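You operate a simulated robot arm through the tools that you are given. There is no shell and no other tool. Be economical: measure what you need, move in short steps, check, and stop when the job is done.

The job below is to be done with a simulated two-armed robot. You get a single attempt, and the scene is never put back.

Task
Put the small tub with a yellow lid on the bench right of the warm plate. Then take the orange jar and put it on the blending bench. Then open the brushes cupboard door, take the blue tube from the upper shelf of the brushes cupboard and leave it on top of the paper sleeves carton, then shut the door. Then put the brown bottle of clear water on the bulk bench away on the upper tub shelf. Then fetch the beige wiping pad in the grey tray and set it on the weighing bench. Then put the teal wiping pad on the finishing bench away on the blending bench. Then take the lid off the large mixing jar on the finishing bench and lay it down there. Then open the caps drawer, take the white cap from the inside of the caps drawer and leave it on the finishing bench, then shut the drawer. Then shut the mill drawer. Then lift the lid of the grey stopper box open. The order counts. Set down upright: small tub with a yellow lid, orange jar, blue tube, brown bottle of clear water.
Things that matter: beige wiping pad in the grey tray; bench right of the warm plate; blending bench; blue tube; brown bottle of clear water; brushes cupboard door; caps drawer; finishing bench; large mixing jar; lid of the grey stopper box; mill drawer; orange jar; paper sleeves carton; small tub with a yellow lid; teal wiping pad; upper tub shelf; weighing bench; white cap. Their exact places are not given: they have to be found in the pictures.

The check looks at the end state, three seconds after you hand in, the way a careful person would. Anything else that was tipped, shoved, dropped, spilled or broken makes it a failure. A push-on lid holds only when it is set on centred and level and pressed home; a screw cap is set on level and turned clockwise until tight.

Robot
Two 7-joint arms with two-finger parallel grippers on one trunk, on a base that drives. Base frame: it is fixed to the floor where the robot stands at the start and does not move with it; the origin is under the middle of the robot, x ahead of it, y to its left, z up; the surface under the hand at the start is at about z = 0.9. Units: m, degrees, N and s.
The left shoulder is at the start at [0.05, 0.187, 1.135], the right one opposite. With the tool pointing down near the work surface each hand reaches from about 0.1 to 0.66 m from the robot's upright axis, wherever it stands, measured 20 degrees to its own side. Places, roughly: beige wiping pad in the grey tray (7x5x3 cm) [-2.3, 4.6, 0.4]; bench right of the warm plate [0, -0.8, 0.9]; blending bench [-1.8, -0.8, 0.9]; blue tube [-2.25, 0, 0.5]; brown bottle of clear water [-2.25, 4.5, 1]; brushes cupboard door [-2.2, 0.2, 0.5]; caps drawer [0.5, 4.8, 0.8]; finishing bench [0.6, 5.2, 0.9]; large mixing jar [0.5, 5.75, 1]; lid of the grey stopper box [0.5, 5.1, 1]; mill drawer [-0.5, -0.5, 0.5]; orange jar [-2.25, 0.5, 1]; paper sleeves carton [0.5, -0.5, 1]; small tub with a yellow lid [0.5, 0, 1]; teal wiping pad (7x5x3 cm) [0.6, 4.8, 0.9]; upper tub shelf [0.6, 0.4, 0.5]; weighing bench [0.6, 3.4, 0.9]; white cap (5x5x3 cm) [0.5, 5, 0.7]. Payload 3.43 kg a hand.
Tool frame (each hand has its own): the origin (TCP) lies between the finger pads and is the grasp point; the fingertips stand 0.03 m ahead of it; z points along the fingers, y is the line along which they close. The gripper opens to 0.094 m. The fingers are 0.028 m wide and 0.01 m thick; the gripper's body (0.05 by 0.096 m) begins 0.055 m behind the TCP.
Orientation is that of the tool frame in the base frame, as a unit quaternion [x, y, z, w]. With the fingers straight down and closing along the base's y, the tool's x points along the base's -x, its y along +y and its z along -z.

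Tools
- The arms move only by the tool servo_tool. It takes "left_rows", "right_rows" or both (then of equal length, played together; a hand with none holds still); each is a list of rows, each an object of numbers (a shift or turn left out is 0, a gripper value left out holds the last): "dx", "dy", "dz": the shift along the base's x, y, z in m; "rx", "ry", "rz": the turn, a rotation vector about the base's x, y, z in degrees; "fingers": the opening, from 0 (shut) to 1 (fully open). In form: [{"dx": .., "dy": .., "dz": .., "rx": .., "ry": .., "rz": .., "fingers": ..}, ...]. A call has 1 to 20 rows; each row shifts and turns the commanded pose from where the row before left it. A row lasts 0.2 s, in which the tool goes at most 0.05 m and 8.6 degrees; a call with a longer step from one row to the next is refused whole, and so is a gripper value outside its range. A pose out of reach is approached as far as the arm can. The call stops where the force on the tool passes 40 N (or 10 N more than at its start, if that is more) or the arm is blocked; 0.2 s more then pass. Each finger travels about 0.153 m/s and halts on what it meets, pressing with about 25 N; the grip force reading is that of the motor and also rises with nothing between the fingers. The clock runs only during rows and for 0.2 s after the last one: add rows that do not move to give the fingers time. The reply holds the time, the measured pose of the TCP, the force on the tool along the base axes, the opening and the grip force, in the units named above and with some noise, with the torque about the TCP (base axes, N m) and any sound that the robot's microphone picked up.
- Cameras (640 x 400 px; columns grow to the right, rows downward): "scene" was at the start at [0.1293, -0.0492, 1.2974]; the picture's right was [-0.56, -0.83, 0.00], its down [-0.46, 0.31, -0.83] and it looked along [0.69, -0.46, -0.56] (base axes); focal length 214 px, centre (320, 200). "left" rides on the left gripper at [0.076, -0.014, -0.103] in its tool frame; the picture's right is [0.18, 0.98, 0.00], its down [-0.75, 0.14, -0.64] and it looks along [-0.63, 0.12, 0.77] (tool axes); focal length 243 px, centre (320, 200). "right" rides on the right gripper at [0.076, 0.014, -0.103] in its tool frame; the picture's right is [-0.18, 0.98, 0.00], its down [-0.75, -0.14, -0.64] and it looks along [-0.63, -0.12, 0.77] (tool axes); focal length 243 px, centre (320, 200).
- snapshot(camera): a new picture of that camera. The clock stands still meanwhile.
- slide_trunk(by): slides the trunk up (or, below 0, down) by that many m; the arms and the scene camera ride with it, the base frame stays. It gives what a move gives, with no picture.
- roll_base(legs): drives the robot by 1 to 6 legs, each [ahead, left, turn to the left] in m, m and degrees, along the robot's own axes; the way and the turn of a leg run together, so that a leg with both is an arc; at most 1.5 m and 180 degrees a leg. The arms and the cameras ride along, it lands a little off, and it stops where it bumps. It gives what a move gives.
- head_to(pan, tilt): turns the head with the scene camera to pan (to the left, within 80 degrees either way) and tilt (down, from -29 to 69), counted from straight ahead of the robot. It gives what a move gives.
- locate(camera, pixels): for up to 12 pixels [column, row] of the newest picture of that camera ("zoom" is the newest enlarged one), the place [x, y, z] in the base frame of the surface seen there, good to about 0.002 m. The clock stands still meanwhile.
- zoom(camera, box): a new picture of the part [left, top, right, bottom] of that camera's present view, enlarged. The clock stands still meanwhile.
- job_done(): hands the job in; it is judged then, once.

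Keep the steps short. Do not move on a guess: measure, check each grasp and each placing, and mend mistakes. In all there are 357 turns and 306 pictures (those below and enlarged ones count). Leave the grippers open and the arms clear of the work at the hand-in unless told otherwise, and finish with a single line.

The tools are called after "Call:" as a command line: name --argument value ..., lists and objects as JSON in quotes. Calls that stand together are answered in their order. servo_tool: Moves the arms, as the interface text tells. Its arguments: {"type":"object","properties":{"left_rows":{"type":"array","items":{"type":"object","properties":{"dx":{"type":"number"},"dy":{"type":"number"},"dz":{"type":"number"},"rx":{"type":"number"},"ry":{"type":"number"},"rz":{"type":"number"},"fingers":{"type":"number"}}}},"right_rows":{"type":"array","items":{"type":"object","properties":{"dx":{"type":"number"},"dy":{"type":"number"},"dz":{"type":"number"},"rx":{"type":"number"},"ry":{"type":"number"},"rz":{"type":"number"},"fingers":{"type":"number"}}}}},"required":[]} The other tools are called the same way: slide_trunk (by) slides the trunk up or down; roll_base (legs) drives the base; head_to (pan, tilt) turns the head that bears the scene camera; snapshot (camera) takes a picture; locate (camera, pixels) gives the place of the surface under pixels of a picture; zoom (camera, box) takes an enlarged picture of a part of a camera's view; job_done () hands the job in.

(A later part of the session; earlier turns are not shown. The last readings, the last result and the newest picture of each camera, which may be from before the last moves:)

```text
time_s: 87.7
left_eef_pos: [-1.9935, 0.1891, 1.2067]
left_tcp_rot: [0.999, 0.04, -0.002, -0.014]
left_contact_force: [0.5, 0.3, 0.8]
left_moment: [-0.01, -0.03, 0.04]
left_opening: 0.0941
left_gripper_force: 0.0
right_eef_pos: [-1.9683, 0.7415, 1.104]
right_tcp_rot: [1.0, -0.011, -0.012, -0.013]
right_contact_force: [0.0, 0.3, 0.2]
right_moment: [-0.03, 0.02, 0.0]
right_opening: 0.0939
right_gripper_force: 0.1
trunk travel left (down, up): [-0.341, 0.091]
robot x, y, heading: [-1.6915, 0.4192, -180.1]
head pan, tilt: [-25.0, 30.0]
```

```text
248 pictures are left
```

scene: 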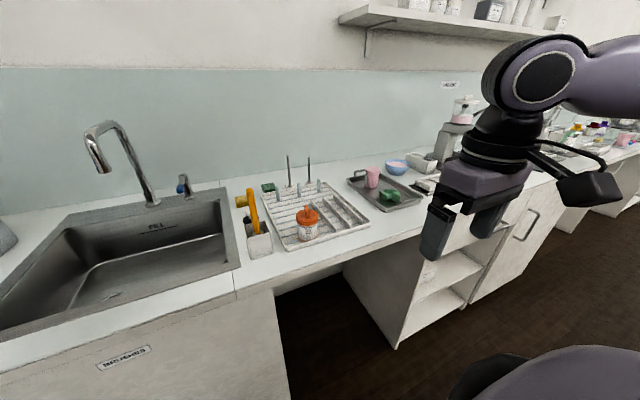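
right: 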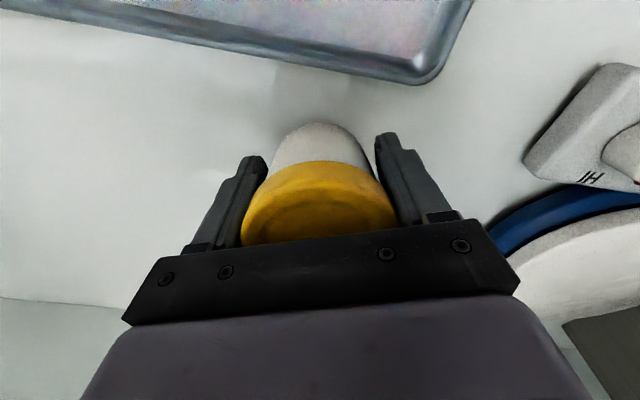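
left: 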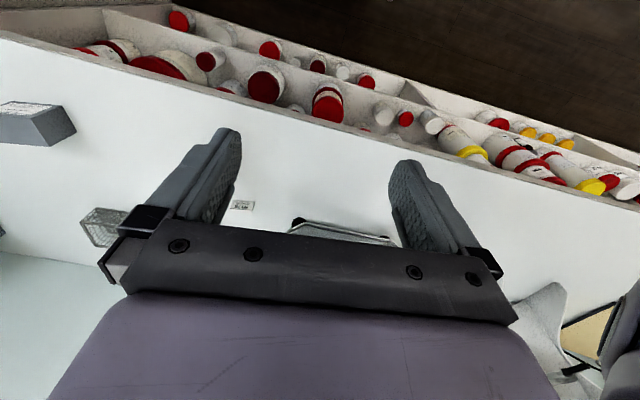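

Bench edge at x≈−2.18. I advance 0.1 m more and zoom on the jar.

Call:
roll_base --legs '[[0.1, 0, 0]]'

Call:
zoom --camera "scene" --box '[220, 150, 380, 270]'

```text
time_s: 88.8
left_eef_pos: [-2.094, 0.1886, 1.2057]
left_tcp_rot: [0.999, 0.039, -0.002, -0.014]
left_contact_force: [-0.9, -0.2, -0.5]
left_moment: [-0.01, -0.07, 0.0]
left_opening: 0.0936
left_gripper_force: 0.1
right_eef_pos: [-2.0677, 0.7413, 1.1046]
right_tcp_rot: [1.0, -0.011, -0.011, -0.012]
right_contact_force: [0.2, 0.5, -0.6]
right_moment: [0.0, 0.0, 0.02]
right_opening: 0.094
right_gripper_force: 0.1
trunk travel left (down, up): [-0.341, 0.091]
robot x, y, heading: [-1.7914, 0.4193, -179.9]
head pan, tilt: [-25.0, 30.0]
```

```text
3.33 times, centred on (300, 210) of scene
```

zoom: 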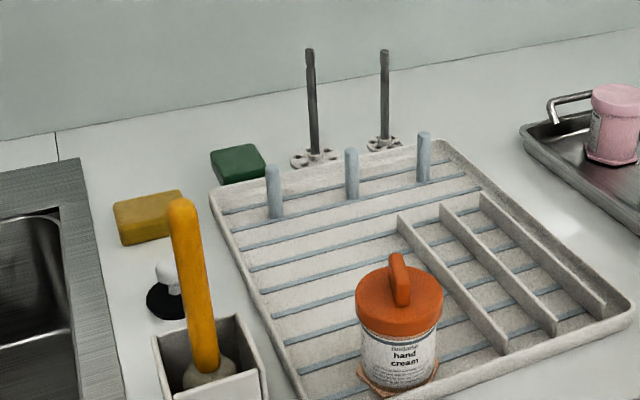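

Call:
locate --camera "zoom" --pixels '[[360, 290], [440, 290], [375, 270], [400, 325], [398, 262], [404, 290], [450, 265], [500, 345], [425, 275], [375, 310]]'

```text
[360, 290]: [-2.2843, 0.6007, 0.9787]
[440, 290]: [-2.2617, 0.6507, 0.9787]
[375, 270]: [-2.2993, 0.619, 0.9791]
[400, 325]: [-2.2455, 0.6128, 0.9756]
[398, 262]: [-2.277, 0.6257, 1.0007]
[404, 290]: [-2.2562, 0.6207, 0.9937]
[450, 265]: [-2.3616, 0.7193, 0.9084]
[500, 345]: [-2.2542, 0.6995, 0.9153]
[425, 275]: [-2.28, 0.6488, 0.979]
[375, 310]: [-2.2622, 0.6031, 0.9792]
```

Centre (−2.272,0.624). I move the right hand above it (levelling the ~1.9° tilt too).

Call:
servo_tool --right_rows '[{"dx": -0.04, "dy": -0.02, "rx": -1.4, "ry": -1.3}, {"dx": -0.04, "dy": -0.025}, {"dx": -0.04, "dy": -0.025}, {"dx": -0.04, "dy": -0.025}, {"dx": -0.044, "dy": -0.022}, {}, {}]'

Call:
snapshot --camera "right"

Call:
zoom --camera "scene" --box '[220, 130, 400, 270]'

```text
time_s: 90.5
left_eef_pos: [-2.0945, 0.1891, 1.2064]
left_tcp_rot: [0.999, 0.04, -0.002, -0.014]
left_contact_force: [0.8, 0.2, 0.2]
left_moment: [0.01, -0.02, 0.03]
left_opening: 0.094
left_gripper_force: 0.1
right_eef_pos: [-2.2724, 0.627, 1.1056]
right_tcp_rot: [1.0, -0.013, 0.001, -0.001]
right_contact_force: [0.5, -0.2, -0.5]
right_moment: [0.0, -0.01, 0.01]
right_opening: 0.0941
right_gripper_force: 0.0
trunk travel left (down, up): [-0.341, 0.091]
robot x, y, heading: [-1.7927, 0.4205, -180.0]
head pan, tilt: [-25.0, 30.0]
```

```text
246 pictures are left
```

right: 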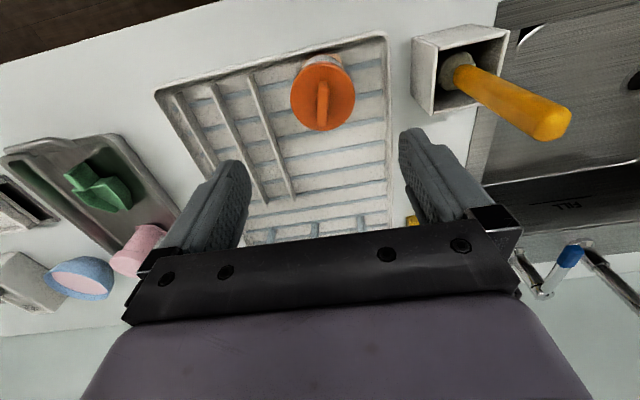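

```text
2.86 times, centred on (310, 200) of scene
```

zoom: 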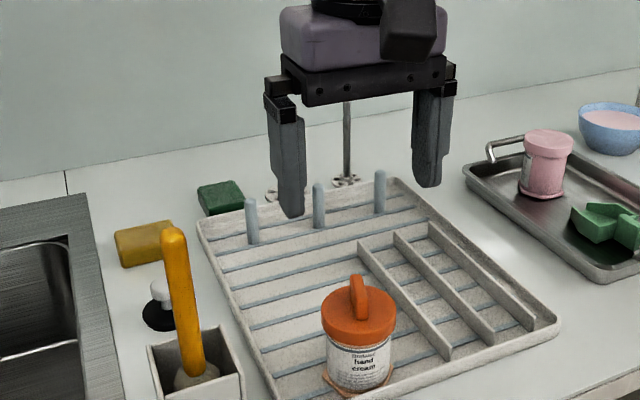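

Aligned. Down to z≈0.966 and then close.

Call:
servo_tool --right_rows '[{"dz": -0.04, "dy": -0.002}, {"dz": -0.04}, {"dz": -0.035}, {"dz": -0.024}, {}, {}]'

Call:
snapshot --camera "right"

Call:
zoom --camera "scene" --box '[220, 130, 400, 270]'

```text
time_s: 91.8
left_eef_pos: [-2.0929, 0.188, 1.2076]
left_tcp_rot: [0.999, 0.039, -0.003, -0.013]
left_contact_force: [-0.4, 0.1, -0.1]
left_moment: [0.02, -0.01, 0.04]
left_opening: 0.0937
left_gripper_force: 0.1
right_eef_pos: [-2.271, 0.6262, 0.9643]
right_tcp_rot: [1.0, -0.011, 0.001, -0.001]
right_contact_force: [0.3, -0.5, 0.2]
right_moment: [-0.04, -0.01, 0.0]
right_opening: 0.0939
right_gripper_force: 0.0
trunk travel left (down, up): [-0.341, 0.091]
robot x, y, heading: [-1.7916, 0.4207, -180.0]
head pan, tilt: [-25.0, 30.0]
```

```text
244 pictures are left
```

right: 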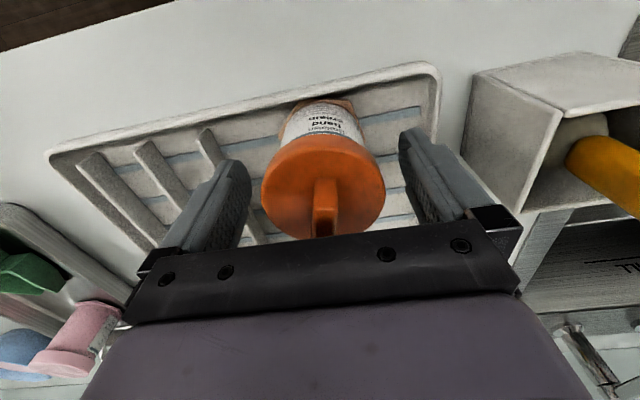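

```text
2.86 times, centred on (310, 200) of scene
```

zoom: 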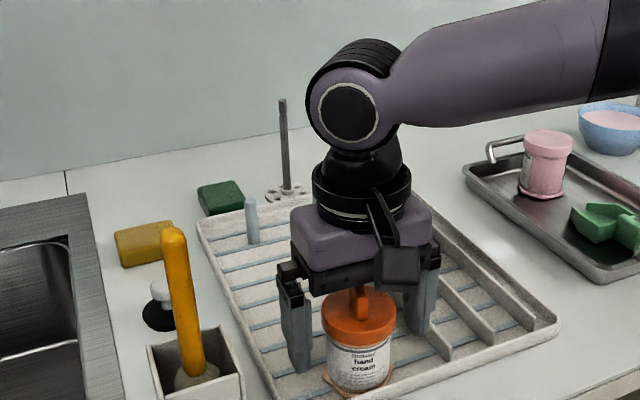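

Centred. Close, verify, lift a little.

Call:
servo_tool --right_rows '[{"fingers": 0.6}, {"fingers": 0.4}, {"fingers": 0.3}, {}, {"dz": 0.01}, {"dz": 0.015}, {"dz": 0.02}, {}]'

Call:
zoom --camera "scene" --box '[220, 130, 400, 270]'

```text
time_s: 93.7
left_eef_pos: [-2.094, 0.189, 1.2064]
left_tcp_rot: [0.999, 0.04, -0.003, -0.014]
left_contact_force: [-0.1, 0.9, 0.7]
left_moment: [0.01, 0.04, 0.01]
left_opening: 0.0942
left_gripper_force: 0.1
right_eef_pos: [-2.2706, 0.6219, 1.0098]
right_tcp_rot: [1.0, -0.012, 0.0, 0.0]
right_contact_force: [0.4, 0.5, -0.1]
right_moment: [0.05, 0.02, -0.01]
right_opening: 0.0616
right_gripper_force: 24.5
trunk travel left (down, up): [-0.341, 0.091]
robot x, y, heading: [-1.7937, 0.4171, -180.0]
head pan, tilt: [-25.0, 30.0]
```

```text
2.86 times, centred on (310, 200) of scene
```

zoom: 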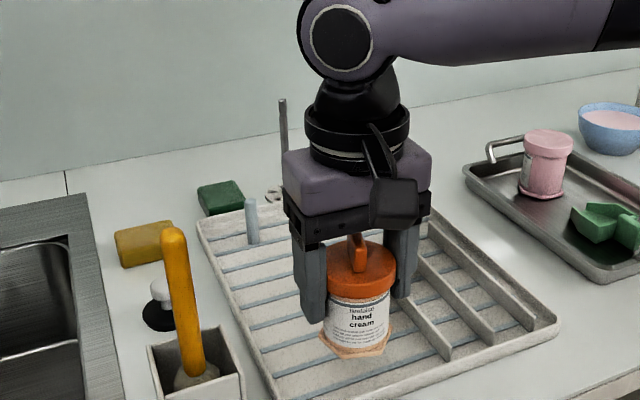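

Held (opening 0.062). I lift, draw in, back away and turn left to face the blending bench.

Call:
servo_tool --right_rows '[{"dz": 0.04}, {"dz": 0.04}, {"dz": 0.04}, {"dx": 0.04}, {"dx": 0.04}, {"dx": 0.03}, {}]'

Call:
roll_base --legs '[[-0.3, 0, 0], [0, 0, 90], [0.4, 0, 0]]'

Call:
head_to --pan 0 --tilt 30

Call:
snapshot --camera "scene"

```text
time_s: 95.2
left_eef_pos: [-2.0931, 0.1882, 1.207]
left_tcp_rot: [0.999, 0.04, -0.002, -0.014]
left_contact_force: [-0.5, -0.3, 0.3]
left_moment: [0.01, -0.02, 0.01]
left_opening: 0.0941
left_gripper_force: 0.1
right_eef_pos: [-2.1635, 0.624, 1.1293]
right_tcp_rot: [1.0, -0.012, -0.001, 0.0]
right_contact_force: [0.4, -0.1, -0.4]
right_moment: [0.0, -0.01, -0.01]
right_opening: 0.0613
right_gripper_force: 25.3
trunk travel left (down, up): [-0.341, 0.091]
robot x, y, heading: [-1.7917, 0.4231, -180.0]
head pan, tilt: [-25.0, 30.0]
```

```text
time_s: 103.3
left_eef_pos: [-1.2423, -0.2819, 1.2068]
left_tcp_rot: [0.67, 0.742, -0.011, -0.009]
left_contact_force: [0.5, -0.1, 0.0]
left_moment: [0.02, 0.03, 0.0]
left_opening: 0.0939
left_gripper_force: 0.1
right_eef_pos: [-1.6769, -0.3593, 1.1304]
right_tcp_rot: [0.707, 0.707, -0.001, 0.0]
right_contact_force: [-1.3, -0.4, -0.6]
right_moment: [0.0, -0.02, -0.04]
right_opening: 0.0612
right_gripper_force: 24.8
trunk travel left (down, up): [-0.341, 0.091]
robot x, y, heading: [-1.4794, 0.018, -88.7]
head pan, tilt: [-25.0, 30.0]
```

```text
time_s: 104.2
left_eef_pos: [-1.2433, -0.2812, 1.2065]
left_tcp_rot: [0.67, 0.742, -0.012, -0.008]
left_contact_force: [-0.3, -0.1, -0.6]
left_moment: [0.01, 0.04, 0.04]
left_opening: 0.0939
left_gripper_force: 0.0
right_eef_pos: [-1.6769, -0.3606, 1.13]
right_tcp_rot: [0.707, 0.707, -0.001, -0.001]
right_contact_force: [1.3, 0.2, -0.7]
right_moment: [-0.07, 0.0, 0.01]
right_opening: 0.0612
right_gripper_force: 25.1
trunk travel left (down, up): [-0.341, 0.091]
robot x, y, heading: [-1.4823, 0.0164, -88.6]
head pan, tilt: [0.0, 30.0]
```

```text
241 pictures are left
```

scene: 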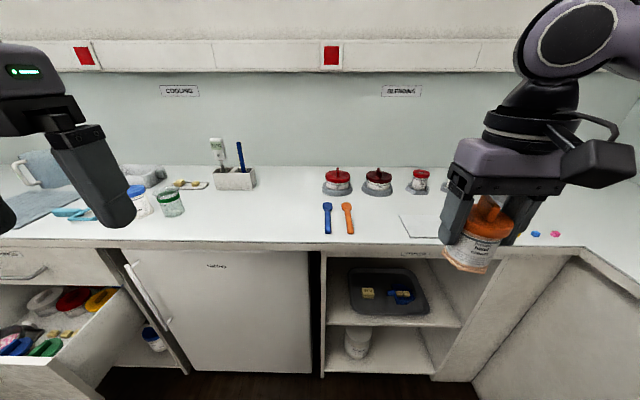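

The BLENDING label at (402,91) marks the bench. I measure free areas there.

Call:
locate --camera "scene" --pixels '[[348, 205], [348, 232], [376, 212], [400, 215], [376, 190], [385, 232], [402, 91], [338, 188], [400, 235], [440, 238], [300, 210], [272, 200]]'

Call:
zoom --camera "scene" --box '[280, 150, 480, 260]'

```text
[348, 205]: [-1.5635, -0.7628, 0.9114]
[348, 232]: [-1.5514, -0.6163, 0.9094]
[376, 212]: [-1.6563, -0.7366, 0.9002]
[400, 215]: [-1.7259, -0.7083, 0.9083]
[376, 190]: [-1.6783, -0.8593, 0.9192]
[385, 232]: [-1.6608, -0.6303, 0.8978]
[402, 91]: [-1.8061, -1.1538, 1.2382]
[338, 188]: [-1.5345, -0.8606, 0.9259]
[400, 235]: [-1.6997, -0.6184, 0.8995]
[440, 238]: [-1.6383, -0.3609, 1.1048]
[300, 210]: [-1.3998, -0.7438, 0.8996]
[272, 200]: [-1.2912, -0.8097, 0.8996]
```

```text
3.20 times, centred on (380, 205) of scene
```

zoom: 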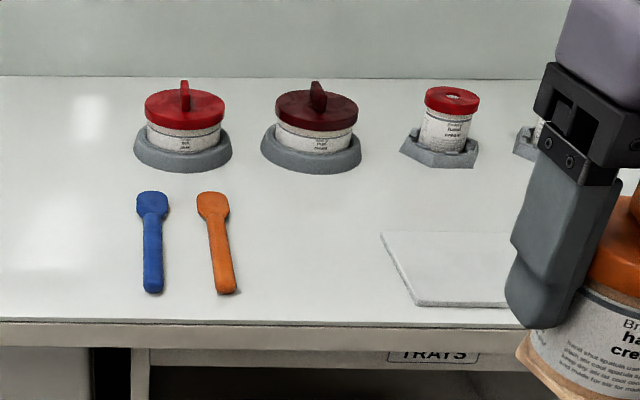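

Spot (−1.655,−0.73) is free between the orange spatula and the white slab. I drive 0.25 m ahead.

Call:
roll_base --legs '[[0.25, 0, -1.4]]'

Call:
snapshot --camera "scene"

Call:
locate --camera "scene" --pixels '[[360, 270], [390, 270], [400, 260], [380, 300]]'

```text
time_s: 106.0
left_eef_pos: [-1.2453, -0.5356, 1.2064]
left_tcp_rot: [0.676, 0.737, -0.012, -0.008]
left_contact_force: [0.4, 0.6, -0.2]
left_moment: [0.0, 0.01, 0.0]
left_opening: 0.0941
left_gripper_force: 0.0
right_eef_pos: [-1.68, -0.608, 1.1302]
right_tcp_rot: [0.713, 0.701, 0.0, 0.0]
right_contact_force: [0.1, -0.2, -1.3]
right_moment: [0.0, -0.02, 0.01]
right_opening: 0.0612
right_gripper_force: 24.5
trunk travel left (down, up): [-0.341, 0.091]
robot x, y, heading: [-1.4755, -0.2351, -89.7]
head pan, tilt: [0.0, 30.0]
```

```text
239 pictures are left
```

scene: 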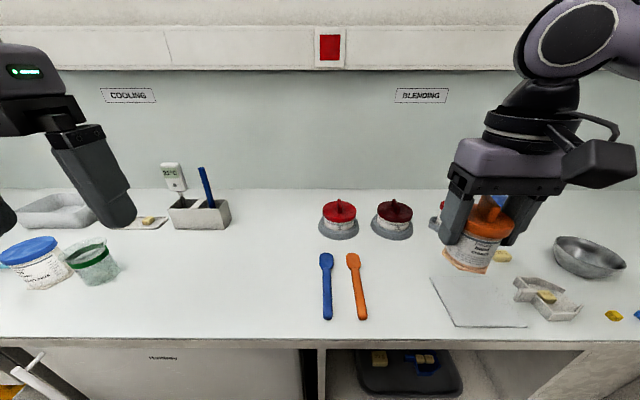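

```text
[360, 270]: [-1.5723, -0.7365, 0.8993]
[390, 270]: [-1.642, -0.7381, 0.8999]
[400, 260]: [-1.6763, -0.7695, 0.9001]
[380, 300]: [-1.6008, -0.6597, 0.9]
```

Target (−1.645,−0.735). Move over, then lower to z≈0.985.

Call:
servo_tool --right_rows '[{"dx": 0.012, "dy": -0.04}, {"dx": 0.012, "dy": -0.04}, {"dx": 0.011, "dy": -0.045}, {"dz": -0.04}, {"dz": -0.04}, {"dz": -0.04}, {"dz": -0.025}, {}]'

Call:
zoom --camera "scene" --box '[290, 180, 510, 330]'

```text
time_s: 107.8
left_eef_pos: [-1.244, -0.537, 1.2056]
left_tcp_rot: [0.676, 0.737, -0.012, -0.007]
left_contact_force: [-0.6, -0.7, -0.1]
left_moment: [0.02, -0.01, 0.03]
left_opening: 0.0939
left_gripper_force: 0.0
right_eef_pos: [-1.6662, -0.7037, 0.9789]
right_tcp_rot: [0.713, 0.701, -0.001, 0.001]
right_contact_force: [-1.1, -0.1, -0.4]
right_moment: [0.04, -0.02, 0.01]
right_opening: 0.0616
right_gripper_force: 25.3
right hand out of reach, approached as far as the arm can: row 3
trunk travel left (down, up): [-0.341, 0.091]
robot x, y, heading: [-1.477, -0.2358, -89.9]
head pan, tilt: [0.0, 30.0]
```

```text
2.67 times, centred on (400, 255) of scene
```

zoom: 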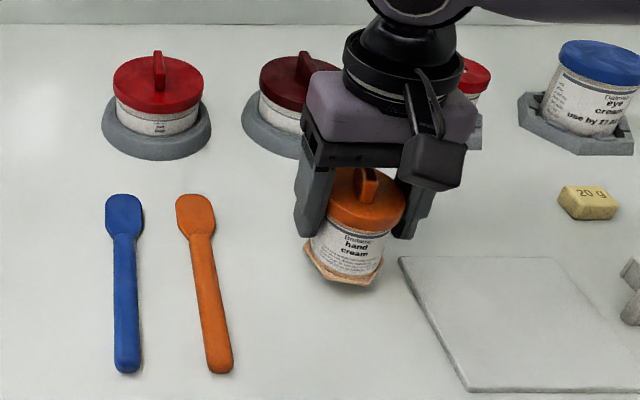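

Free of the slab; I shift 1 cm toward +x and lower gently to contact.

Call:
servo_tool --right_rows '[{"dx": 0.012}, {"dz": -0.01}, {"dz": -0.005}, {"dz": -0.003}, {}]'

Call:
zoom --camera "scene" --box '[290, 180, 510, 330]'

```text
time_s: 109.0
left_eef_pos: [-1.2444, -0.5373, 1.2068]
left_tcp_rot: [0.676, 0.736, -0.013, -0.007]
left_contact_force: [0.1, 0.6, -0.1]
left_moment: [0.02, 0.02, -0.01]
left_opening: 0.094
left_gripper_force: 0.1
right_eef_pos: [-1.6551, -0.7027, 0.9637]
right_tcp_rot: [0.713, 0.701, -0.001, 0.0]
right_contact_force: [-0.1, -0.2, -0.4]
right_moment: [-0.02, 0.01, 0.0]
right_opening: 0.0612
right_gripper_force: 25.0
right hand out of reach, approached as far as the arm can: row 3
trunk travel left (down, up): [-0.341, 0.091]
robot x, y, heading: [-1.4758, -0.2337, -89.9]
head pan, tilt: [0.0, 30.0]
```

```text
2.67 times, centred on (400, 255) of scene
```

zoom: 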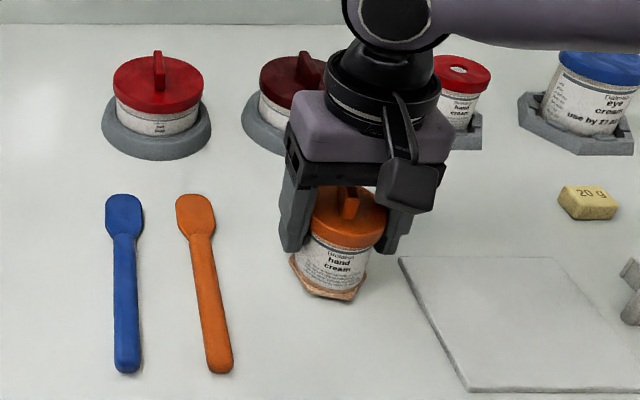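

A little more, using the trunk.

Call:
slide_trunk --by -0.004

Call:
slide_trunk --by -0.003

```text
time_s: 109.5
left_eef_pos: [-1.2445, -0.5362, 1.2029]
left_tcp_rot: [0.676, 0.736, -0.011, -0.007]
left_contact_force: [-0.6, 0.1, -0.4]
left_moment: [-0.02, -0.01, 0.0]
left_opening: 0.0939
left_gripper_force: 0.1
right_eef_pos: [-1.6553, -0.7018, 0.9605]
right_tcp_rot: [0.714, 0.7, 0.0, 0.001]
right_contact_force: [0.0, 1.0, -0.4]
right_moment: [-0.02, 0.02, -0.02]
right_opening: 0.0615
right_gripper_force: 24.9
trunk travel left (down, up): [-0.337, 0.095]
robot x, y, heading: [-1.4765, -0.2327, -89.9]
head pan, tilt: [0.0, 30.0]
```

```text
time_s: 110.0
left_eef_pos: [-1.2447, -0.5355, 1.1998]
left_tcp_rot: [0.676, 0.736, -0.013, -0.008]
left_contact_force: [0.9, -0.4, -0.4]
left_moment: [-0.01, 0.0, -0.01]
left_opening: 0.0942
left_gripper_force: 0.1
right_eef_pos: [-1.6554, -0.7029, 0.9595]
right_tcp_rot: [0.713, 0.701, -0.002, 0.002]
right_contact_force: [-1.1, 2.5, 8.1]
right_moment: [0.19, 0.13, 0.02]
right_opening: 0.0613
right_gripper_force: 24.9
trunk travel left (down, up): [-0.334, 0.098]
robot x, y, heading: [-1.4787, -0.2371, -89.8]
head pan, tilt: [0.0, 30.0]
```

Contact at +8 N. Open and raise with the trunk, then check.

Call:
servo_tool --right_rows '[{"fingers": 0.75}, {"fingers": 0.9}, {"fingers": 1}, {}]'

Call:
slide_trunk --by 0.098

Call:
zoom --camera "scene" --box '[290, 180, 510, 330]'

```text
time_s: 111.0
left_eef_pos: [-1.2453, -0.5369, 1.2002]
left_tcp_rot: [0.676, 0.736, -0.012, -0.008]
left_contact_force: [-0.1, 0.3, 0.0]
left_moment: [0.0, -0.02, -0.02]
left_opening: 0.0944
left_gripper_force: 0.0
right_eef_pos: [-1.6555, -0.7032, 0.9579]
right_tcp_rot: [0.714, 0.7, 0.0, 0.001]
right_contact_force: [-0.4, 0.3, -0.1]
right_moment: [0.0, 0.01, 0.02]
right_opening: 0.0939
right_gripper_force: 0.0
trunk travel left (down, up): [-0.334, 0.098]
robot x, y, heading: [-1.4732, -0.2353, -89.8]
head pan, tilt: [0.0, 30.0]
```

```text
time_s: 112.3
left_eef_pos: [-1.2451, -0.5367, 1.2982]
left_tcp_rot: [0.676, 0.737, -0.012, -0.007]
left_contact_force: [0.2, -0.2, 0.1]
left_moment: [0.02, 0.02, 0.0]
left_opening: 0.0943
left_gripper_force: 0.0
right_eef_pos: [-1.6552, -0.7028, 1.0541]
right_tcp_rot: [0.713, 0.701, -0.001, 0.001]
right_contact_force: [0.0, -1.0, -0.5]
right_moment: [-0.01, 0.02, 0.0]
right_opening: 0.0939
right_gripper_force: 0.0
trunk travel left (down, up): [-0.432, 0.0]
robot x, y, heading: [-1.4792, -0.2306, -89.6]
head pan, tilt: [0.0, 30.0]
```

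```text
2.67 times, centred on (400, 255) of scene
```

zoom: 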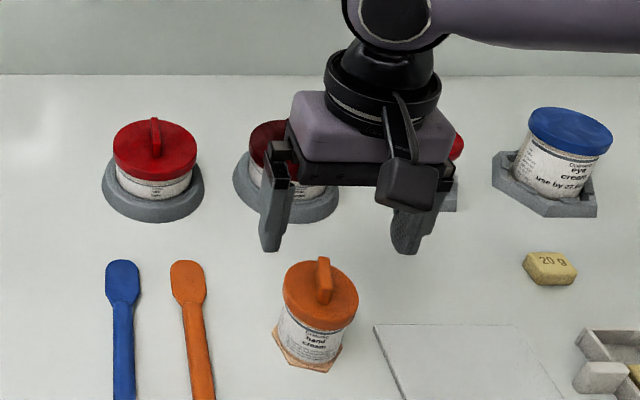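

The jar stands upright on the blending bench. Now retract, back off and turn to face the brushes cupboard.

Call:
servo_tool --right_rows '[{"dy": 0.04, "dz": 0.03}, {"dy": 0.04, "dz": 0.02}, {"dy": 0.04, "dz": 0.02}, {"dx": -0.04}, {}]'

Call:
roll_base --legs '[[-0.3, 0, 0], [0, 0, -90]]'

Call:
head_to --pan 0 --tilt 45

Call:
snapshot --camera "scene"

```text
time_s: 113.5
left_eef_pos: [-1.244, -0.5359, 1.2963]
left_tcp_rot: [0.676, 0.737, -0.012, -0.008]
left_contact_force: [0.2, 0.6, 0.4]
left_moment: [0.02, 0.01, 0.01]
left_opening: 0.0942
left_gripper_force: 0.0
right_eef_pos: [-1.6965, -0.5843, 1.123]
right_tcp_rot: [0.713, 0.701, -0.001, 0.001]
right_contact_force: [0.6, 0.4, 0.0]
right_moment: [0.04, 0.02, -0.03]
right_opening: 0.0941
right_gripper_force: 0.1
trunk travel left (down, up): [-0.432, 0.0]
robot x, y, heading: [-1.479, -0.2395, -89.5]
head pan, tilt: [0.0, 30.0]
```

```text
time_s: 119.5
left_eef_pos: [-1.7856, -0.1562, 1.2974]
left_tcp_rot: [0.999, 0.029, -0.003, -0.014]
left_contact_force: [0.2, -1.0, 0.1]
left_moment: [-0.01, -0.01, 0.02]
left_opening: 0.0939
left_gripper_force: 0.1
right_eef_pos: [-1.8232, 0.2958, 1.1228]
right_tcp_rot: [1.0, -0.02, -0.001, 0.0]
right_contact_force: [0.5, 0.2, -0.5]
right_moment: [-0.03, 0.01, 0.02]
right_opening: 0.0942
right_gripper_force: 0.0
trunk travel left (down, up): [-0.432, 0.0]
robot x, y, heading: [-1.4775, 0.0653, 178.9]
head pan, tilt: [0.0, 30.0]
```

```text
time_s: 120.2
left_eef_pos: [-1.7845, -0.1569, 1.2981]
left_tcp_rot: [0.999, 0.031, -0.003, -0.014]
left_contact_force: [-0.6, 0.4, -0.4]
left_moment: [-0.02, 0.0, 0.0]
left_opening: 0.0938
left_gripper_force: 0.1
right_eef_pos: [-1.823, 0.2959, 1.1222]
right_tcp_rot: [1.0, -0.022, -0.001, 0.001]
right_contact_force: [-0.1, -0.5, 0.9]
right_moment: [0.02, 0.02, -0.02]
right_opening: 0.0941
right_gripper_force: 0.0
trunk travel left (down, up): [-0.432, 0.0]
robot x, y, heading: [-1.4763, 0.0647, 179.1]
head pan, tilt: [0.0, 45.0]
```

```text
235 pictures are left
```

scene: 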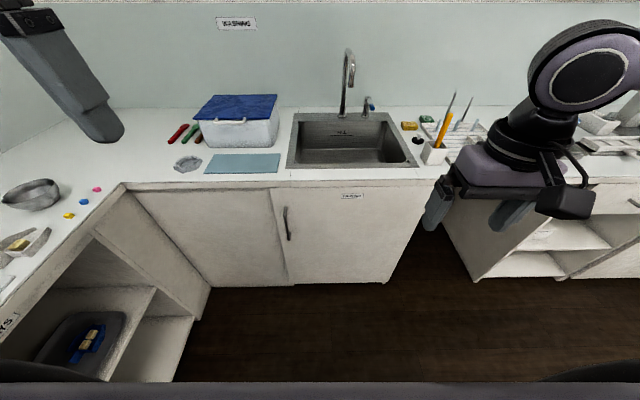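

Call:
locate --camera "scene" --pixels '[[285, 212], [288, 236], [275, 195], [293, 280], [428, 185], [390, 280], [350, 240], [200, 230], [300, 240], [340, 178]]'

Call:
zoom --camera "scene" --box '[240, 170, 440, 300]'

```text
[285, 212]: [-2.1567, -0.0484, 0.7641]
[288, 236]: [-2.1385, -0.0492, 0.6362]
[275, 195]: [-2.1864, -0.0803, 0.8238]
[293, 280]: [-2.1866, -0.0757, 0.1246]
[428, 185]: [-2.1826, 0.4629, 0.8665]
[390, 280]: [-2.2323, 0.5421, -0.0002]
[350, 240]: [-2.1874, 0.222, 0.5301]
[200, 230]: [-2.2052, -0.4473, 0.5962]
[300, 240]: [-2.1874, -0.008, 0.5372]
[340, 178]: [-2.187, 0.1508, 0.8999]
```

```text
3.08 times, centred on (340, 235) of scene
```

zoom: 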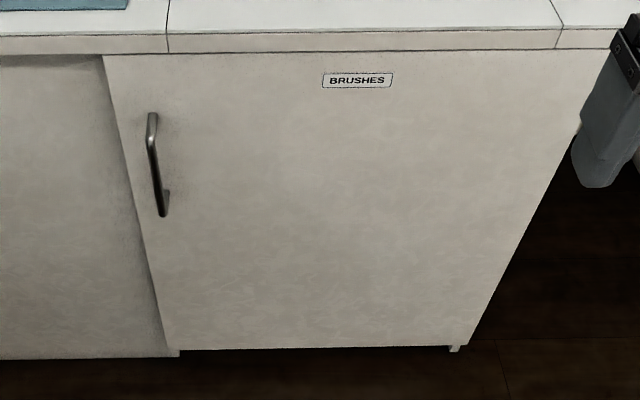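

The door's handle is a vertical bar at (−2.14,−0.05), z 0.62–0.77; hinge on the far right. I'll use the right hand pointing forward horizontally. First turn the tool up from down to forward (ry +90).

Call:
servo_tool --right_rows '[{"ry": 8.2, "dx": -0.01}, {"ry": 8.2, "dx": -0.01}, {"ry": 8.2, "dx": -0.01}, {"ry": 8.2, "dx": -0.01}, {"ry": 8.2, "dx": -0.01}, {"ry": 8.2, "dx": -0.01}, {"ry": 8.2, "dx": -0.01}, {"ry": 8.2, "dx": -0.01}, {"ry": 8.2, "dx": -0.01}, {"ry": 8.2, "dx": -0.01}, {"ry": 8.0, "dx": -0.01}, {}]'

Call:
snapshot --camera "scene"

```text
time_s: 122.8
left_eef_pos: [-1.7854, -0.1572, 1.2978]
left_tcp_rot: [0.999, 0.031, -0.003, -0.013]
left_contact_force: [0.3, 0.0, -0.5]
left_moment: [0.01, -0.02, 0.0]
left_opening: 0.094
left_gripper_force: 0.1
right_eef_pos: [-1.9449, 0.294, 1.1225]
right_tcp_rot: [-0.705, 0.015, 0.708, -0.015]
right_contact_force: [0.5, -1.1, 0.7]
right_moment: [-0.01, 0.01, 0.01]
right_opening: 0.094
right_gripper_force: 0.0
right hand out of reach, approached as far as the arm can: row 7, 8
trunk travel left (down, up): [-0.432, 0.0]
robot x, y, heading: [-1.4782, 0.0659, 178.5]
head pan, tilt: [0.0, 45.0]
```

```text
233 pictures are left
```

scene: 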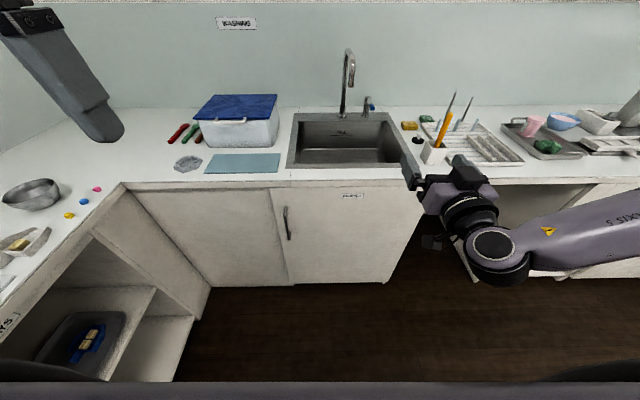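

The hand now points forward. I turn the base 25° left, then lower the trunk 0.40.

Call:
roll_base --legs '[[0, 0, 25]]'

Call:
slide_trunk --by -0.4

Call:
head_to --pan -25 --tilt 30

Call:
snapshot --camera "scene"

```text
time_s: 124.5
left_eef_pos: [-1.6609, -0.2671, 1.2978]
left_tcp_rot: [0.969, 0.247, -0.005, -0.013]
left_contact_force: [-0.2, 0.4, -0.5]
left_moment: [0.04, -0.03, -0.02]
left_opening: 0.0942
left_gripper_force: 0.1
right_eef_pos: [-1.9963, 0.075, 1.1229]
right_tcp_rot: [0.693, 0.139, -0.688, 0.167]
right_contact_force: [-0.7, 0.0, -0.6]
right_moment: [-0.01, -0.02, 0.02]
right_opening: 0.094
right_gripper_force: 0.1
trunk travel left (down, up): [-0.432, 0.0]
robot x, y, heading: [-1.4778, 0.0698, -156.1]
head pan, tilt: [0.0, 45.0]
```

```text
time_s: 128.3
left_eef_pos: [-1.6612, -0.2657, 0.8977]
left_tcp_rot: [0.969, 0.246, -0.006, -0.013]
left_contact_force: [0.0, 0.2, -0.4]
left_moment: [-0.02, -0.02, 0.01]
left_opening: 0.094
left_gripper_force: 0.2
right_eef_pos: [-1.9956, 0.0749, 0.7227]
right_tcp_rot: [0.693, 0.139, -0.687, 0.169]
right_contact_force: [-0.5, -0.4, -0.2]
right_moment: [-0.01, -0.02, 0.0]
right_opening: 0.0938
right_gripper_force: 0.1
trunk travel left (down, up): [-0.032, 0.4]
robot x, y, heading: [-1.4782, 0.0684, -156.1]
head pan, tilt: [0.0, 45.0]
```

```text
time_s: 129.2
left_eef_pos: [-1.6612, -0.2666, 0.898]
left_tcp_rot: [0.969, 0.247, -0.005, -0.013]
left_contact_force: [0.2, -0.5, 0.2]
left_moment: [-0.03, 0.01, 0.0]
left_opening: 0.0937
left_gripper_force: 0.1
right_eef_pos: [-1.9964, 0.0752, 0.7221]
right_tcp_rot: [0.693, 0.139, -0.688, 0.168]
right_contact_force: [0.0, 0.4, -1.5]
right_moment: [0.04, -0.02, 0.01]
right_opening: 0.094
right_gripper_force: 0.1
trunk travel left (down, up): [-0.032, 0.4]
robot x, y, heading: [-1.4778, 0.0673, -156.1]
head pan, tilt: [-25.0, 30.0]
```

```text
232 pictures are left
```

scene: 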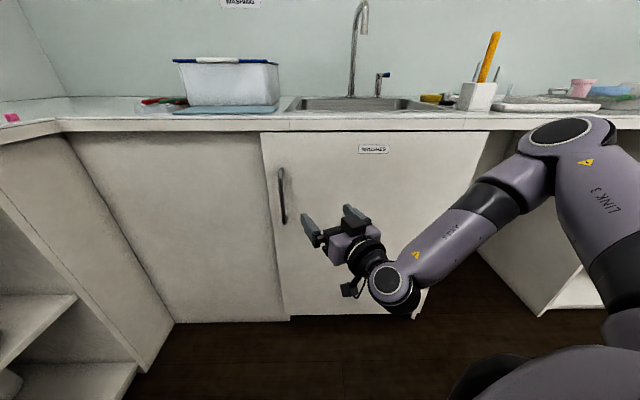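

Good view. I measure the handle again at (281,185),(284,210).

Call:
zoom --camera "scene" --box '[240, 150, 340, 240]'

Call:
locate --camera "scene" --pixels '[[281, 185], [283, 200], [284, 215], [310, 200], [265, 200]]'

```text
4.44 times, centred on (290, 195) of scene
```

zoom: 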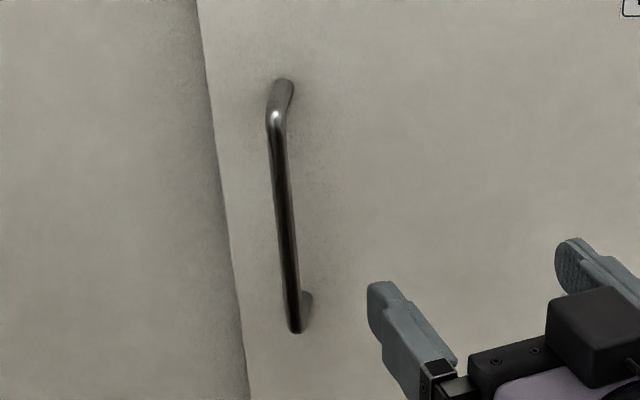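

```text
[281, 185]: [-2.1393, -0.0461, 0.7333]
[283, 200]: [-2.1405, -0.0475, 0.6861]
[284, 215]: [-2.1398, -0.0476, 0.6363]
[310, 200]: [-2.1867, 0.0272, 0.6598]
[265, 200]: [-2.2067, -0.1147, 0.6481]
```

Bar centre ≈(−2.145,−0.047), z≈0.69. I yaw the hand −16°, half-close, and go to a point 8 cm in front of the bar.

Call:
servo_tool --right_rows '[{"rz": -8, "dy": -0.03, "dz": -0.016, "fingers": 0.55}, {"rz": -8, "dy": -0.03, "dz": -0.016}, {"dx": -0.02, "dy": -0.03}, {"dx": -0.02, "dy": -0.032}, {"dx": -0.02}, {}]'

Call:
snapshot --camera "right"

Call:
snapshot --camera "scene"

```text
time_s: 130.6
left_eef_pos: [-1.6599, -0.265, 0.897]
left_tcp_rot: [0.969, 0.247, -0.006, -0.014]
left_contact_force: [-0.2, -0.3, 0.1]
left_moment: [-0.02, -0.01, 0.0]
left_opening: 0.0938
left_gripper_force: 0.1
right_eef_pos: [-2.0811, 0.0435, 0.7571]
right_tcp_rot: [0.705, 0.041, -0.704, 0.071]
right_contact_force: [0.3, -0.2, -0.5]
right_moment: [-0.03, -0.03, -0.01]
right_opening: 0.0514
right_gripper_force: 0.1
right hand out of reach, approached as far as the arm can: row 1, 2, 3, 4
trunk travel left (down, up): [-0.032, 0.4]
robot x, y, heading: [-1.4778, 0.0672, -156.1]
head pan, tilt: [-25.0, 30.0]
```

```text
230 pictures are left
```

right: 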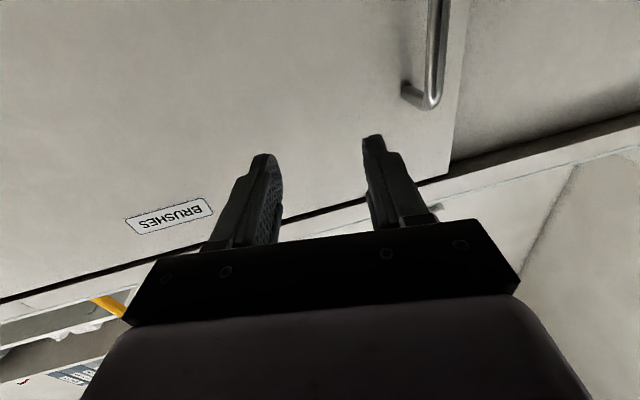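

```text
229 pictures are left
```

scene: 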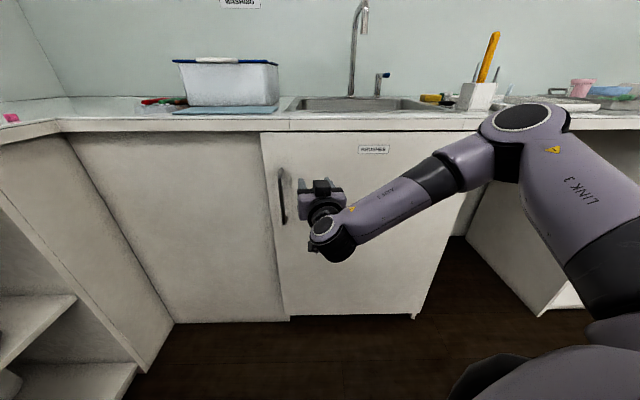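

Limited inward; I shift the base by −0.09 in y instead and lower the trunk 3 cm.

Call:
roll_base --legs '[[0.037, 0.082, 0]]'

Call:
slide_trunk --by -0.03

Call:
servo_tool --right_rows '[{"dz": -0.02}, {"dz": -0.02}, {}]'

Call:
snapshot --camera "scene"

Call:
snapshot --camera "right"

```text
time_s: 132.0
left_eef_pos: [-1.6624, -0.3565, 0.898]
left_tcp_rot: [0.969, 0.247, -0.005, -0.012]
left_contact_force: [-0.1, 0.1, -0.4]
left_moment: [0.01, -0.02, 0.0]
left_opening: 0.094
left_gripper_force: 0.1
right_eef_pos: [-2.0809, -0.0474, 0.7572]
right_tcp_rot: [0.705, 0.041, -0.704, 0.071]
right_contact_force: [0.4, 0.4, 0.4]
right_moment: [-0.01, 0.0, 0.0]
right_opening: 0.0519
right_gripper_force: 0.0
trunk travel left (down, up): [-0.032, 0.4]
robot x, y, heading: [-1.4799, -0.023, -156.2]
head pan, tilt: [-25.0, 30.0]
```

```text
time_s: 132.8
left_eef_pos: [-1.6625, -0.355, 0.8664]
left_tcp_rot: [0.969, 0.246, -0.005, -0.013]
left_contact_force: [0.6, -0.2, -0.7]
left_moment: [-0.02, -0.01, 0.03]
left_opening: 0.0942
left_gripper_force: 0.1
right_eef_pos: [-2.0808, -0.0477, 0.7278]
right_tcp_rot: [0.705, 0.041, -0.704, 0.07]
right_contact_force: [0.7, -0.5, 0.7]
right_moment: [0.01, -0.01, -0.01]
right_opening: 0.0517
right_gripper_force: 0.2
trunk travel left (down, up): [-0.002, 0.43]
robot x, y, heading: [-1.4802, -0.0193, -156.3]
head pan, tilt: [-25.0, 30.0]
```

```text
time_s: 133.6
left_eef_pos: [-1.6626, -0.3561, 0.8674]
left_tcp_rot: [0.969, 0.247, -0.006, -0.012]
left_contact_force: [0.4, -0.3, -0.1]
left_moment: [0.02, -0.04, -0.02]
left_opening: 0.094
left_gripper_force: 0.0
right_eef_pos: [-2.0815, -0.0311, 0.6999]
right_tcp_rot: [0.705, 0.041, -0.704, 0.071]
right_contact_force: [1.4, 0.9, 0.5]
right_moment: [-0.03, -0.01, -0.03]
right_opening: 0.0516
right_gripper_force: 0.0
right hand out of reach, approached as far as the arm can: row 1, 2
trunk travel left (down, up): [-0.002, 0.43]
robot x, y, heading: [-1.4767, -0.0215, -156.0]
head pan, tilt: [-25.0, 30.0]
```

```text
228 pictures are left
```

scene: 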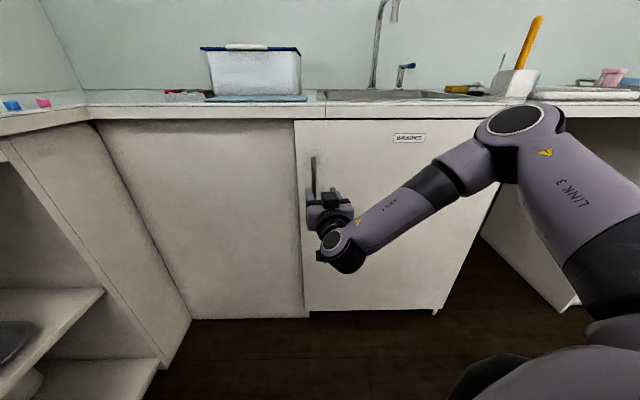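

```text
227 pictures are left
```

right: 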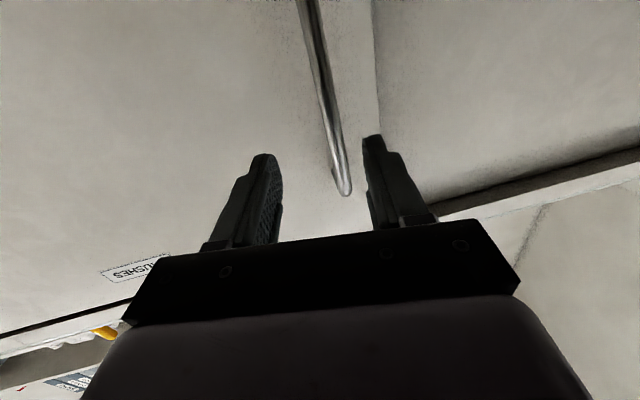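

Hand height is right (0.70). I bring it to the bar with a small base move (about 5.8 cm forward).

Call:
roll_base --legs '[[0.01, 0.016, 0], [0.05, -0.024, 0]]'

Call:
snapshot --camera "right"

Call:
zoom --camera "scene" --box '[260, 120, 400, 280]'

```text
time_s: 134.3
left_eef_pos: [-1.6621, -0.3566, 0.8673]
left_tcp_rot: [0.969, 0.247, -0.005, -0.013]
left_contact_force: [-0.7, 0.4, -0.1]
left_moment: [-0.01, -0.01, 0.0]
left_opening: 0.094
left_gripper_force: 0.1
right_eef_pos: [-2.082, -0.0313, 0.7012]
right_tcp_rot: [0.705, 0.041, -0.704, 0.072]
right_contact_force: [0.2, -0.4, -0.8]
right_moment: [0.01, -0.02, -0.02]
right_opening: 0.0515
right_gripper_force: 0.1
trunk travel left (down, up): [-0.002, 0.43]
robot x, y, heading: [-1.4826, -0.0206, -156.2]
head pan, tilt: [-25.0, 30.0]
stopped in leg 1: the robot was blocked; the commanded pose is now the measured one
```

```text
226 pictures are left
```

right: 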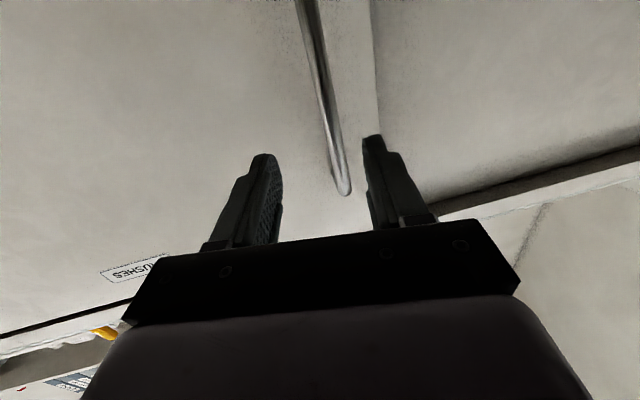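

```text
2.50 times, centred on (330, 200) of scene
```

zoom: 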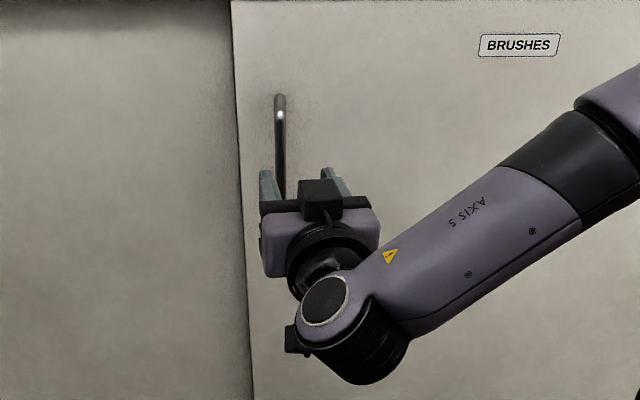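

The base is blocked at once; likely the left elbow near the side bench. I look left.

Call:
head_to --pan 60 --tilt 35

Call:
snapshot --camera "scene"

```text
time_s: 135.9
left_eef_pos: [-1.6621, -0.356, 0.8673]
left_tcp_rot: [0.969, 0.247, -0.005, -0.013]
left_contact_force: [-0.4, 0.3, 0.2]
left_moment: [-0.01, -0.04, 0.03]
left_opening: 0.0937
left_gripper_force: 0.0
right_eef_pos: [-2.0828, -0.0301, 0.6991]
right_tcp_rot: [0.705, 0.04, -0.704, 0.072]
right_contact_force: [-0.7, 0.1, -0.2]
right_moment: [0.0, -0.02, 0.05]
right_opening: 0.0518
right_gripper_force: 0.0
trunk travel left (down, up): [-0.002, 0.43]
robot x, y, heading: [-1.4775, -0.0201, -156.0]
head pan, tilt: [60.0, 35.0]
```

```text
224 pictures are left
```

scene: 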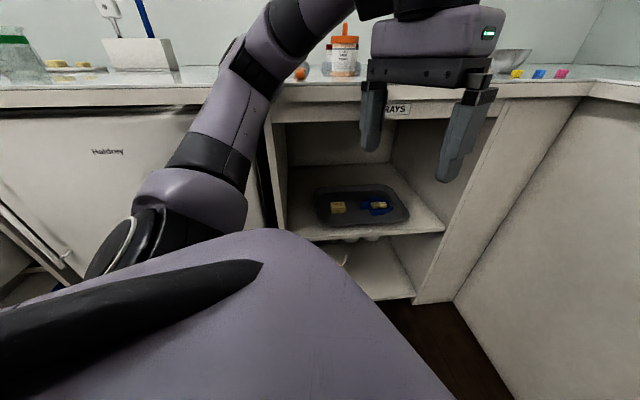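

The left elbow (about (250,70) in the picture) is close to the side bench's edge. I raise and bring the left hand inward.

Call:
servo_tool --left_rows '[{"dy": 0.03, "dx": -0.02, "dz": 0.02}, {"dy": 0.03, "dx": -0.02, "dz": 0.03}, {"dy": 0.03, "dx": -0.02, "dz": 0.03}, {"dy": 0.03, "dx": -0.02, "dz": 0.03}, {"dz": 0.04}, {"dz": 0.04}, {}]'

Call:
snapshot --camera "scene"

```text
time_s: 137.5
left_eef_pos: [-1.7424, -0.2378, 1.0262]
left_tcp_rot: [0.969, 0.247, -0.006, -0.015]
left_contact_force: [1.2, -0.6, 0.0]
left_moment: [0.0, 0.01, 0.03]
left_opening: 0.0943
left_gripper_force: 0.2
left hand out of reach, approached as far as the arm can: row 6
right_eef_pos: [-2.0825, -0.0325, 0.6996]
right_tcp_rot: [0.705, 0.042, -0.704, 0.072]
right_contact_force: [-0.6, 0.5, -0.5]
right_moment: [-0.02, -0.01, 0.01]
right_opening: 0.0515
right_gripper_force: 0.1
trunk travel left (down, up): [-0.002, 0.43]
robot x, y, heading: [-1.4785, -0.0243, -156.2]
head pan, tilt: [60.0, 35.0]
```

```text
223 pictures are left
```

scene: 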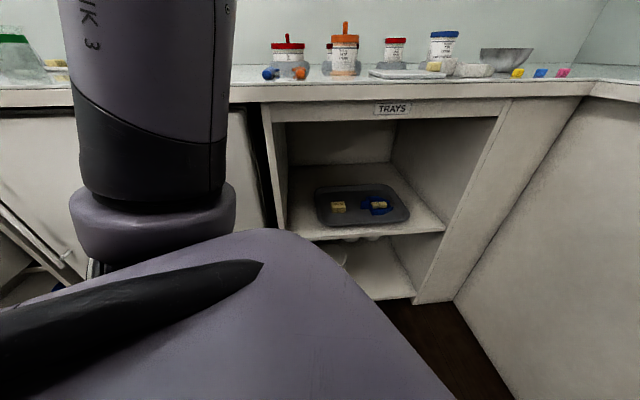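

Left arm is folded clear. Now retry the base move.

Call:
roll_base --legs '[[0.01, 0.016, 0], [0.05, -0.024, 0]]'

Call:
snapshot --camera "right"

Call:
head_to --pan -25 --tilt 30

Call:
zoom --camera "scene" --box '[260, 120, 400, 280]'

```text
time_s: 138.9
left_eef_pos: [-1.8002, -0.2524, 1.0258]
left_tcp_rot: [0.969, 0.246, -0.006, -0.014]
left_contact_force: [-0.9, -0.5, 0.3]
left_moment: [-0.01, 0.0, -0.01]
left_opening: 0.0938
left_gripper_force: 0.1
right_eef_pos: [-2.1383, -0.0468, 0.7007]
right_tcp_rot: [0.705, 0.04, -0.704, 0.07]
right_contact_force: [-0.1, -0.7, -0.3]
right_moment: [0.0, -0.02, 0.01]
right_opening: 0.0518
right_gripper_force: 0.1
trunk travel left (down, up): [-0.002, 0.43]
robot x, y, heading: [-1.534, -0.0399, -156.2]
head pan, tilt: [60.0, 35.0]
```

```text
222 pictures are left
```

right: 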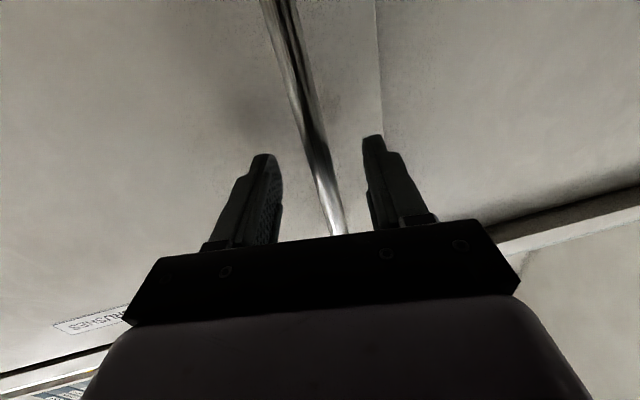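

```text
time_s: 140.4
left_eef_pos: [-1.7997, -0.2534, 1.0269]
left_tcp_rot: [0.969, 0.246, -0.005, -0.013]
left_contact_force: [0.3, 0.3, 0.2]
left_moment: [-0.01, 0.0, 0.02]
left_opening: 0.094
left_gripper_force: 0.1
right_eef_pos: [-2.1393, -0.0469, 0.7001]
right_tcp_rot: [0.705, 0.04, -0.704, 0.069]
right_contact_force: [-0.1, -0.1, 0.3]
right_moment: [-0.01, -0.03, 0.01]
right_opening: 0.0518
right_gripper_force: 0.2
trunk travel left (down, up): [-0.002, 0.43]
robot x, y, heading: [-1.5342, -0.0406, -156.0]
head pan, tilt: [-25.0, 30.0]
```

```text
2.50 times, centred on (330, 200) of scene
```

zoom: 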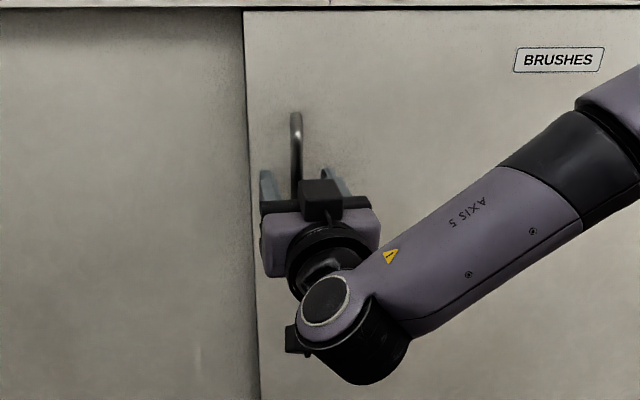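

The bar is between the fingers. I close on it.

Call:
servo_tool --right_rows '[{"fingers": 0.2}, {"fingers": 0}, {"fingers": 0}, {}]'

```text
time_s: 141.4
left_eef_pos: [-1.7986, -0.2541, 1.0259]
left_tcp_rot: [0.969, 0.247, -0.005, -0.015]
left_contact_force: [0.4, -0.4, -0.3]
left_moment: [0.01, 0.0, 0.03]
left_opening: 0.0942
left_gripper_force: 0.0
right_eef_pos: [-2.1382, -0.0509, 0.701]
right_tcp_rot: [0.705, 0.044, -0.704, 0.072]
right_contact_force: [6.6, -18.5, -1.5]
right_moment: [1.16, 0.33, 0.05]
right_opening: 0.0153
right_gripper_force: 44.8
trunk travel left (down, up): [-0.002, 0.43]
robot x, y, heading: [-1.5356, -0.0392, -156.2]
head pan, tilt: [-25.0, 30.0]
```

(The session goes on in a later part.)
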